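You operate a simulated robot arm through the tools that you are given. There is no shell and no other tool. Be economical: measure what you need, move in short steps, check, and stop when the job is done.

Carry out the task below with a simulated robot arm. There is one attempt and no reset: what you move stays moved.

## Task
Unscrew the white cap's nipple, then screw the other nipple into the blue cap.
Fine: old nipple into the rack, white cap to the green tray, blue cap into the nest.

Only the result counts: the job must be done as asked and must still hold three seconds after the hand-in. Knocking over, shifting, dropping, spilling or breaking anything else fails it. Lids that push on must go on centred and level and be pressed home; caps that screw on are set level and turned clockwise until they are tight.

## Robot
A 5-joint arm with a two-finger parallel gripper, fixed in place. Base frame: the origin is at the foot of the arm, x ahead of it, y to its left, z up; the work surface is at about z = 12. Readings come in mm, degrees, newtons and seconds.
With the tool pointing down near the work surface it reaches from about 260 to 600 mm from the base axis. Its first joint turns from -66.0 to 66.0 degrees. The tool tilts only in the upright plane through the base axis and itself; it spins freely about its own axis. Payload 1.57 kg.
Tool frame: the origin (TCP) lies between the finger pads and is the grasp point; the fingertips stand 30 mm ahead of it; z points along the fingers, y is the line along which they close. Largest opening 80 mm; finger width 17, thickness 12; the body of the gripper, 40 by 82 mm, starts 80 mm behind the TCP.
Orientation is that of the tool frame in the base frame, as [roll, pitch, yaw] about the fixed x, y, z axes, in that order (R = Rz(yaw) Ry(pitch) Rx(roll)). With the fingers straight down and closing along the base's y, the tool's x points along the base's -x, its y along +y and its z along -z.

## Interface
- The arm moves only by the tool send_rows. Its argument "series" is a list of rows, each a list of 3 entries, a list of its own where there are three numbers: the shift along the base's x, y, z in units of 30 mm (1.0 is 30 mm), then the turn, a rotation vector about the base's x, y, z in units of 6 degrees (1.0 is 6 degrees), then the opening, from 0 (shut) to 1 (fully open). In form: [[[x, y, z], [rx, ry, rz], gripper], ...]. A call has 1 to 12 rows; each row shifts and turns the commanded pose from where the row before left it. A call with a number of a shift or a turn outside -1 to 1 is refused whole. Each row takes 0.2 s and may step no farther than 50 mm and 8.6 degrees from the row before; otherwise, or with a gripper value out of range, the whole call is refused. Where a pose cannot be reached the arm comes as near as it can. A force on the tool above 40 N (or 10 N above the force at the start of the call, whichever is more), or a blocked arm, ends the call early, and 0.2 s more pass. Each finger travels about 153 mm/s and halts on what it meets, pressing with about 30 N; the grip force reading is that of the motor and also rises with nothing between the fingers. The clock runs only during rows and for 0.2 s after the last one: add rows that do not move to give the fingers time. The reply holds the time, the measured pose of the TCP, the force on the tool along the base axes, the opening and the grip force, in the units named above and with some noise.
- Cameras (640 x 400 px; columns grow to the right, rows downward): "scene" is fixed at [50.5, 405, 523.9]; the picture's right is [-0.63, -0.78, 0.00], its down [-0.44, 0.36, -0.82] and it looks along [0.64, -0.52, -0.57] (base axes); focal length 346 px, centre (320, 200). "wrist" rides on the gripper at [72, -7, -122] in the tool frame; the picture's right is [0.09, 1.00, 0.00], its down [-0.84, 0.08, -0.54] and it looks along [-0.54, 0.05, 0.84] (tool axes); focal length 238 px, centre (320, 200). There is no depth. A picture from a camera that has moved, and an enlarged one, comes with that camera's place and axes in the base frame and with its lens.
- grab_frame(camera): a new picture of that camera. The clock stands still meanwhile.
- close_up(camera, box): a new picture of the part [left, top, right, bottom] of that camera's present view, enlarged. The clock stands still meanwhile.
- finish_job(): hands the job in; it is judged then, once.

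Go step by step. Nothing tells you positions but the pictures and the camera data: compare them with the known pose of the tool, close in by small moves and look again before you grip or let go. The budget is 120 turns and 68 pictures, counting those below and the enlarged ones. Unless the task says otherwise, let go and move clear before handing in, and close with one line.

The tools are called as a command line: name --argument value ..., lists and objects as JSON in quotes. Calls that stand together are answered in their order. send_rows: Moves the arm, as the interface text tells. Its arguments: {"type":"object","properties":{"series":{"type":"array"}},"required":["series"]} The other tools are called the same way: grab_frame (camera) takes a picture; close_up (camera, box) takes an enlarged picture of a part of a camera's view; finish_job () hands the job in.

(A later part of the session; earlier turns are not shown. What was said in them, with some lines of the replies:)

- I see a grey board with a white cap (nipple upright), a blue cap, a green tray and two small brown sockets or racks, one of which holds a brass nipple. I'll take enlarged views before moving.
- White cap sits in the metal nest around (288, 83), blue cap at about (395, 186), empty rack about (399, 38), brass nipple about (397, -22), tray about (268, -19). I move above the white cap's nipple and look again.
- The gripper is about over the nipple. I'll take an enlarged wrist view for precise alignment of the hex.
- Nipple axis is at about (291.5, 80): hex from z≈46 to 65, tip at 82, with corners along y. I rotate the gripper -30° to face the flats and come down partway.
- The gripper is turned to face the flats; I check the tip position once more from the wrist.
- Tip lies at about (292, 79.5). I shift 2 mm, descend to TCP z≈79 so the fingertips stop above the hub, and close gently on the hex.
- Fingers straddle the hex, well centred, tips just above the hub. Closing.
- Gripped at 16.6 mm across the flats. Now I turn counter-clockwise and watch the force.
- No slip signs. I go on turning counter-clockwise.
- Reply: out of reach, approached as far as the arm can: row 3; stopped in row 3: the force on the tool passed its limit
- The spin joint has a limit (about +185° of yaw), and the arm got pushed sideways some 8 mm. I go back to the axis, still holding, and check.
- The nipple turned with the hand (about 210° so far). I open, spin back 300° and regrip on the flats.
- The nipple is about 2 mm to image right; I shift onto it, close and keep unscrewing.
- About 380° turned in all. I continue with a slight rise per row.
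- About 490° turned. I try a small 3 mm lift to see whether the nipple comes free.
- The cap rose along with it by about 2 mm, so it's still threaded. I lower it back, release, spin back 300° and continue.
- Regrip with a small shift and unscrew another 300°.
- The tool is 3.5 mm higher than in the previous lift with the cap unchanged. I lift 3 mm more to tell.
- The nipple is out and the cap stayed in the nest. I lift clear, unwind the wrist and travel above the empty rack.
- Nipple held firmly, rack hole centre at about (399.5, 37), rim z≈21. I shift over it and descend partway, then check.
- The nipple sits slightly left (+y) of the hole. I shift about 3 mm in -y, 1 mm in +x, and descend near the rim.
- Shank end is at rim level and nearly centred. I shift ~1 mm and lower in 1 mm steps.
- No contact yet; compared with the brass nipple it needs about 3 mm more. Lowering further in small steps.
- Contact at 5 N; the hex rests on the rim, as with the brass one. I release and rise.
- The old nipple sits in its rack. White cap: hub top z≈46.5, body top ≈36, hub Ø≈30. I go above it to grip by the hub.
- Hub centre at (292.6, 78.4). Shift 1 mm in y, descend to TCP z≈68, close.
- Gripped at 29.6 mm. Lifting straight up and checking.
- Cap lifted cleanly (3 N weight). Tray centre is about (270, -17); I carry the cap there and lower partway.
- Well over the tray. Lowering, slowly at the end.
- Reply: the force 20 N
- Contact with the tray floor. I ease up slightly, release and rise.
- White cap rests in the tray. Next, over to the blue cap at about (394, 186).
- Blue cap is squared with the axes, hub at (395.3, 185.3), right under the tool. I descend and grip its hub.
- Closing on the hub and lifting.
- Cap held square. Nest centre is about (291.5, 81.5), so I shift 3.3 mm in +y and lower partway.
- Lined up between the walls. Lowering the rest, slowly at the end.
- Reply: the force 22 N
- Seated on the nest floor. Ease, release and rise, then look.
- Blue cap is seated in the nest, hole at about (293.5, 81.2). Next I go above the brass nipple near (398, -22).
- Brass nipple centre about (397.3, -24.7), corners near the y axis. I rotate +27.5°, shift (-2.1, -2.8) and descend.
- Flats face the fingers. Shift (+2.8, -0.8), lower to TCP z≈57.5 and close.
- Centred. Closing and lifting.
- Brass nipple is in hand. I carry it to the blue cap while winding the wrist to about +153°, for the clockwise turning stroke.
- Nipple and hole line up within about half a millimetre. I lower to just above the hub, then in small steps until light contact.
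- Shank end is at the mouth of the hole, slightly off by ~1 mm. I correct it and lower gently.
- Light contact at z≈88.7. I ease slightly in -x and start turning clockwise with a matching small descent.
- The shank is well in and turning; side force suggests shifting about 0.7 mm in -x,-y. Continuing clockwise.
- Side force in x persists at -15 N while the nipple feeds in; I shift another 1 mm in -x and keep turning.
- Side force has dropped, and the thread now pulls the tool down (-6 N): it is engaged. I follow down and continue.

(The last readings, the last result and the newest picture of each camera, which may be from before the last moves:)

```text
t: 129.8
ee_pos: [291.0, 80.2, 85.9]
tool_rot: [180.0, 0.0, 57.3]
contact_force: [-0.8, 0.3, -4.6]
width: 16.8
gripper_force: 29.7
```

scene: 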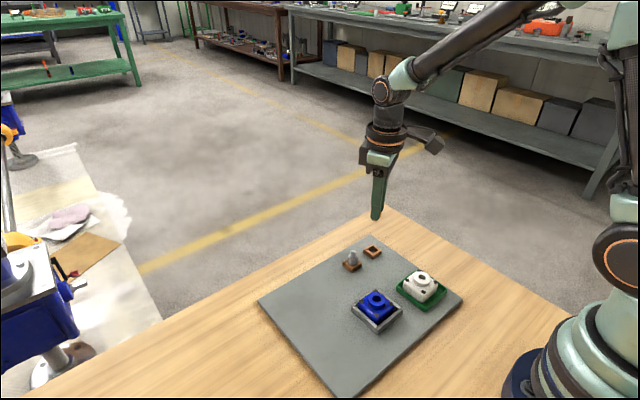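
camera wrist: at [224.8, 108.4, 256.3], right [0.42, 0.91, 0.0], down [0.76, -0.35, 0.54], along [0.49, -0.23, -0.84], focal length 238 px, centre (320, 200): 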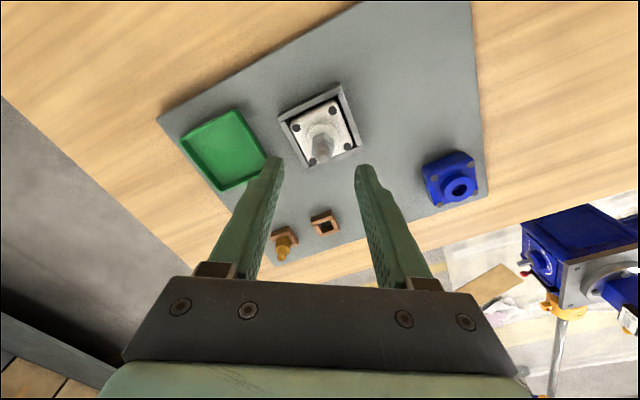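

Feeding in well. A few more degrees, then release and spin back 300°.

send_rows --series '[[[0, 0, -0.005], [0, 0, -1], 0], [[0, 0, -0.003], [0, 0, -1], 0], [[0, 0, -0.003], [0, 0, -1], 0], [[0, 0, 0], [0, 0, 0], 0], [[0, 0, 0], [0, 0, 0], 0.4], [[0, 0, 0], [0, 0, 0], 0.4], [[0, 0, 0], [0, 0, 1], 0.4], [[0, 0, 0], [0, 0, 1], 0.4]]'

send_rows --series '[[[0, 0, 0], [0, 0, 1], 0.4], [[0, 0, 0], [0, 0, 1], 0.4], [[0, 0, 0], [0, 0, 1], 0.4], [[0, 0, 0], [0, 0, 1], 0.4], [[0, 0, 0], [0, 0, 1], 0.4], [[0, 0, 0], [0, 0, 1], 0.4], [[0, 0, 0], [0, 0, 1], 0.4], [[0, 0, 0], [0, 0, 1], 0.4], [[0, 0, 0], [0, 0, 1], 0.4], [[0, 0, 0], [0, 0, 1], 0.4], [[0, 0, 0], [0, 0, 1], 0.4], [[0, 0, 0], [0, 0, 1], 0.4]]'

send_rows --series '[[[0, 0, 0], [0, 0, 1], 0.4], [[0, 0, 0], [0, 0, 1], 0.4], [[0, 0, 0], [0, 0, 1], 0.4], [[0, 0, 0], [0, 0, 1], 0.4], [[0, 0, 0], [0, 0, 1], 0.4], [[0, 0, 0], [0, 0, 1], 0.4], [[0, 0, 0], [0, 0, 1], 0.4], [[0, 0, 0], [0, 0, 1], 0.4], [[0, 0, 0], [0, 0, 1], 0.4], [[0, 0, 0], [0, 0, 1], 0.4], [[0, 0, 0], [0, 0, 1], 0.4], [[0, 0, 0], [0, 0, 1], 0.4]]'

send_rows --series '[[[0, 0, 0], [0, 0, 1], 0.4], [[0, 0, 0], [0, 0, 1], 0.4], [[0, 0, 0], [0, 0, 1], 0.4], [[0, 0, 0], [0, 0, 1], 0.4], [[0, 0, 0], [0, 0, 1], 0.4], [[0, 0, 0], [0, 0, 1], 0.4], [[0, 0, 0], [0, 0, 1], 0.4], [[0, 0, 0], [0, 0, 1], 0.4], [[0, 0, 0], [0, 0, 1], 0.4], [[0, 0, 0], [0, 0, 1], 0.4], [[0, 0, 0], [0, 0, 1], 0.4], [[0, 0, 0], [0, 0, 1], 0.4]]'

send_rows --series '[[[0, 0, 0], [0, 0, 1], 0.4], [[0, 0, 0], [0, 0, 1], 0.4], [[0, 0, 0], [0, 0, 1], 0.4], [[0, 0, 0], [0, 0, 1], 0.4], [[0, 0, 0], [0, 0, 1], 0.4], [[0, 0, 0], [0, 0, 1], 0.4], [[0, 0, 0], [0, 0, 1], 0.4], [[0, 0, 0], [0, 0, 1], 0.4], [[0, 0, 0], [0, 0, 1], 0.4], [[0, 0, 0], [0, 0, 1], 0.4], [[0, 0, 0], [0, 0, 1], 0.4], [[0, 0, 0], [0, 0, 1], 0.4]]'

close_up --camera "wrist" --box '[245, 75, 395, 225]'

```text
t: 131.6
ee_pos: [291.3, 80.7, 85.6]
tool_rot: [-180.0, 0.2, 51.4]
contact_force: [-0.5, 0.1, 0.3]
width: 31.7
gripper_force: 0.1
```

```text
t: 134.2
ee_pos: [291.7, 81.6, 86.2]
tool_rot: [180.0, 0.0, 123.6]
contact_force: [-1.0, 0.0, -0.8]
width: 32.0
gripper_force: 0.1
```

```text
t: 136.8
ee_pos: [289.7, 81.2, 86.0]
tool_rot: [180.0, 0.1, -164.6]
contact_force: [0.0, 0.6, 0.6]
width: 32.4
gripper_force: 0.1
```

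```text
t: 139.4
ee_pos: [291.6, 80.1, 87.2]
tool_rot: [-180.0, 0.0, -92.5]
contact_force: [-0.7, -0.3, 0.2]
width: 32.2
gripper_force: 0.1
```

```text
t: 142.0
ee_pos: [292.4, 80.8, 86.7]
tool_rot: [179.9, 0.1, -20.5]
contact_force: [-0.1, 0.1, 0.2]
width: 32.0
gripper_force: 0.1
```

```text
2.67 times, centred on (320, 150) of wrist
camera zoom: at [362.2, 62.7, 207.8], right [-0.26, -0.96, 0.0], down [-0.81, 0.22, 0.54], along [-0.52, 0.14, -0.84], focal length 636 px, centre (320, 333)
```

zoom: 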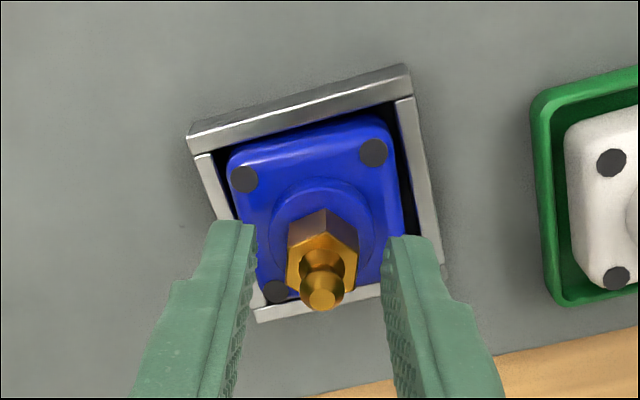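

Nipple stands straight and centred. Regrip and turn clockwise another stroke, watching the forces.

send_rows --series '[[[0, 0, -0.03], [0, 0, 0], 0.3], [[0, 0, 0], [0, 0, 0], 0.1], [[0, 0, 0], [0, 0, 0], 0], [[0, 0, 0], [0, 0, 0], 0], [[0, 0, -0.002], [0, 0, -1], 0], [[0, 0, -0.002], [0, 0, -1], 0], [[0, 0, -0.002], [0, 0, -1], 0], [[0, 0, -0.002], [0, 0, -1], 0], [[0, 0, -0.002], [0, 0, -1], 0], [[0, 0, -0.002], [0, 0, -1], 0], [[0, 0, -0.002], [0, 0, -1], 0], [[0, 0, -0.002], [0, 0, -1], 0]]'

send_rows --series '[[[0, 0, -0.002], [0, 0, -1], 0], [[0, 0, -0.002], [0, 0, -1], 0], [[0, 0, -0.002], [0, 0, -1], 0], [[0, 0, -0.002], [0, 0, -1], 0], [[0, 0, -0.002], [0, 0, -1], 0], [[0, 0, -0.002], [0, 0, -1], 0], [[0, 0, -0.002], [0, 0, -1], 0], [[0, 0, -0.002], [0, 0, -1], 0], [[0, 0, -0.002], [0, 0, -1], 0], [[0, 0, -0.002], [0, 0, -1], 0], [[0, 0, -0.002], [0, 0, -1], 0], [[0, 0, -0.002], [0, 0, -1], 0]]'

send_rows --series '[[[0, 0, -0.002], [0, 0, -1], 0], [[0, 0, -0.002], [0, 0, -1], 0], [[0, 0, -0.002], [0, 0, -1], 0], [[0, 0, -0.002], [0, 0, -1], 0], [[0, 0, -0.002], [0, 0, -1], 0], [[0, 0, -0.002], [0, 0, -1], 0], [[0, 0, -0.002], [0, 0, -1], 0], [[0, 0, -0.002], [0, 0, -1], 0], [[0, 0, -0.002], [0, 0, -1], 0], [[0, 0, -0.002], [0, 0, -1], 0], [[0, 0, -0.002], [0, 0, -1], 0], [[0, 0, -0.002], [0, 0, -1], 0]]'

```text
t: 144.6
ee_pos: [290.8, 82.1, 83.9]
tool_rot: [179.9, 0.0, -68.6]
contact_force: [-3.4, -3.7, 28.0]
width: 16.9
gripper_force: 29.9
```

```text
t: 147.2
ee_pos: [291.8, 79.7, 83.1]
tool_rot: [-179.9, 0.2, -140.8]
contact_force: [-5.4, 1.5, -0.7]
width: 17.9
gripper_force: 29.8
```

```text
t: 149.8
ee_pos: [290.7, 81.2, 81.1]
tool_rot: [-179.9, 0.0, 147.4]
contact_force: [-7.0, -0.4, 9.9]
width: 17.1
gripper_force: 29.6
```

Forces vary (28 N, then 10 N upward). I check the gap between hex and hub.

close_up --camera "scene" --box '[345, 255, 405, 315]'

```text
6.67 times, centred on (375, 285) of scene
camera zoom: at [50.4, 405.0, 523.9], right [-0.63, -0.78, 0.0], down [-0.44, 0.36, -0.82], along [0.64, -0.52, -0.57], focal length 2305 px, centre (-47, -367)
```

zoom: 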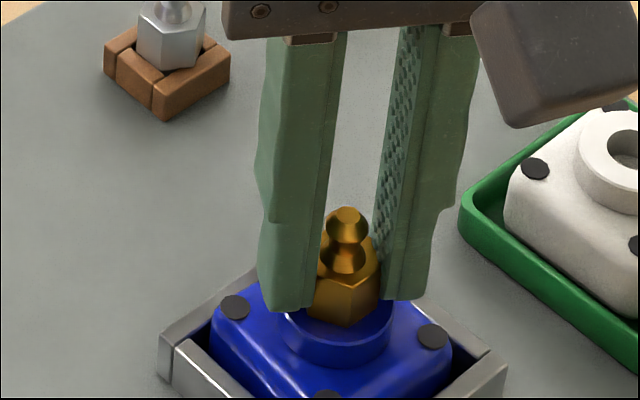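

The hex now sits almost on the hub. I keep turning in short strokes without descent, to feel for tightness.

send_rows --series '[[[0, 0, 0], [0, 0, -1], 0], [[0, 0, 0], [0, 0, -1], 0], [[0, 0, 0], [0, 0, -1], 0], [[0, 0, 0], [0, 0, -1], 0]]'

send_rows --series '[[[0, 0, 0], [0, 0, -1], 0], [[0, 0, 0], [0, 0, -1], 0], [[0, 0, 0], [0, 0, -1], 0], [[0, 0, 0], [0, 0, -1], 0]]'

send_rows --series '[[[0, 0, 0], [0, 0, -1], 0], [[0, 0, 0], [0, 0, -1], 0], [[0, 0, 0], [0, 0, -1], 0], [[0, 0, 0], [0, 0, -1], 0]]'

send_rows --series '[[[0, 0, 0], [0, 0, -1], 0], [[0, 0, 0], [0, 0, -1], 0], [[0, 0, 0], [0, 0, -1], 0], [[0, 0, 0], [0, 0, -1], 0]]'

```text
t: 150.8
ee_pos: [290.8, 80.3, 80.6]
tool_rot: [-179.9, 0.1, 123.3]
contact_force: [-6.3, -12.0, 2.6]
width: 19.0
gripper_force: 29.9
```

```text
t: 151.8
ee_pos: [289.7, 81.5, 82.3]
tool_rot: [-179.9, 0.0, 99.2]
contact_force: [-10.6, -6.6, 0.0]
width: 17.7
gripper_force: 29.7
```

```text
t: 152.8
ee_pos: [290.9, 80.4, 81.7]
tool_rot: [-179.9, 0.0, 75.4]
contact_force: [-11.0, 0.6, -0.1]
width: 17.6
gripper_force: 29.9
```

```text
t: 153.8
ee_pos: [291.2, 80.3, 81.7]
tool_rot: [-179.8, 0.0, 51.2]
contact_force: [-12.7, 1.4, -0.9]
width: 18.5
gripper_force: 30.3
```

The jaw width now swings between 17.6 and 19 mm, meaning the fingers slip over the hex corners: it's tight. I release, rise and inspect.

send_rows --series '[[[0, 0, 0], [0, 0, 0], 0.3], [[0, 0, 0], [0, 0, 0], 0.6], [[0, 0, 0], [0, 0, 0], 0.6], [[0, 0, 0.3], [0, 0, 0], 0.6], [[0, 0, 1], [0, 0, 0], 0.6], [[0, 0, 1], [0, 0, 0], 0.6], [[0, 0, 0], [0, 0, 0], 0.6], [[0, 0, 0], [0, 0, 0], 0.6]]'

close_up --camera "scene" --box '[345, 255, 405, 330]'

close_up --camera "wrist" --box '[270, 75, 370, 175]'

```text
t: 155.6
ee_pos: [291.0, 82.5, 151.3]
tool_rot: [-180.0, 0.1, 51.4]
contact_force: [-0.3, 0.1, 0.2]
width: 47.8
gripper_force: 0.0
```

```text
5.33 times, centred on (375, 292) of scene
camera zoom: at [50.5, 405.0, 523.9], right [-0.63, -0.78, 0.0], down [-0.44, 0.36, -0.82], along [0.64, -0.52, -0.57], focal length 1844 px, centre (27, -293)
```

zoom: 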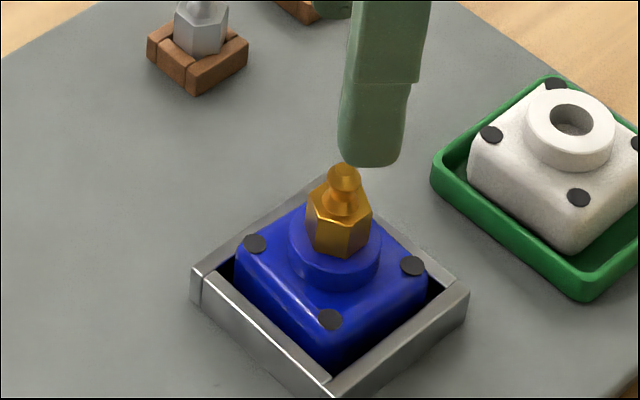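

```text
4.00 times, centred on (320, 125) of wrist
camera zoom: at [331.5, 143.7, 272.7], right [0.84, -0.55, 0.0], down [-0.46, -0.7, 0.54], along [-0.3, -0.45, -0.84], focal length 953 px, centre (320, 500)
```

zoom: 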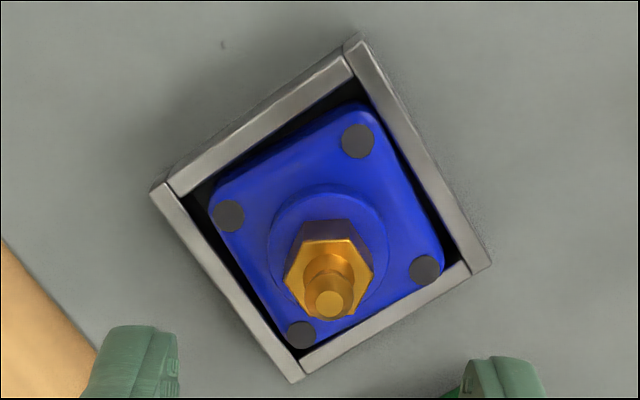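

The brass hex sits flush on the blue cap's hub with the cap in the nest, the white cap is in the tray and the old nipple in its rack. I back off a little more and hand in.

send_rows --series '[[[0, 0, 1], [0, 0, 0], 0.6], [[0, 0, 1], [0, 0, 0], 0.6], [[0, 0, 0], [0, 0, 0], 0.6]]'

close_up --camera "scene" --box '[250, 225, 474, 365]'

```text
t: 156.4
ee_pos: [292.1, 81.6, 212.1]
tool_rot: [-180.0, 0.1, 51.4]
contact_force: [-0.2, 0.7, 0.0]
width: 47.9
gripper_force: 0.1
```

```text
2.86 times, centred on (362, 295) of scene
camera zoom: at [50.5, 405.0, 523.9], right [-0.63, -0.78, 0.0], down [-0.44, 0.36, -0.82], along [0.64, -0.52, -0.57], focal length 988 px, centre (200, -71)
```

zoom: 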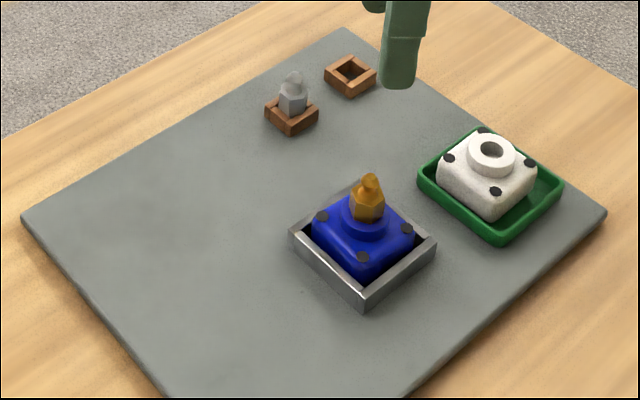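

Everything is in its place and the arm is clear, so I'm handing in.

finish_job

```text
The job is handed in.
```

The job is handed in: the old nipple is in the rack, the white cap is in the green tray, and the blue cap is in the nest with the brass nipple screwed in until the fingers slipped on its hex.
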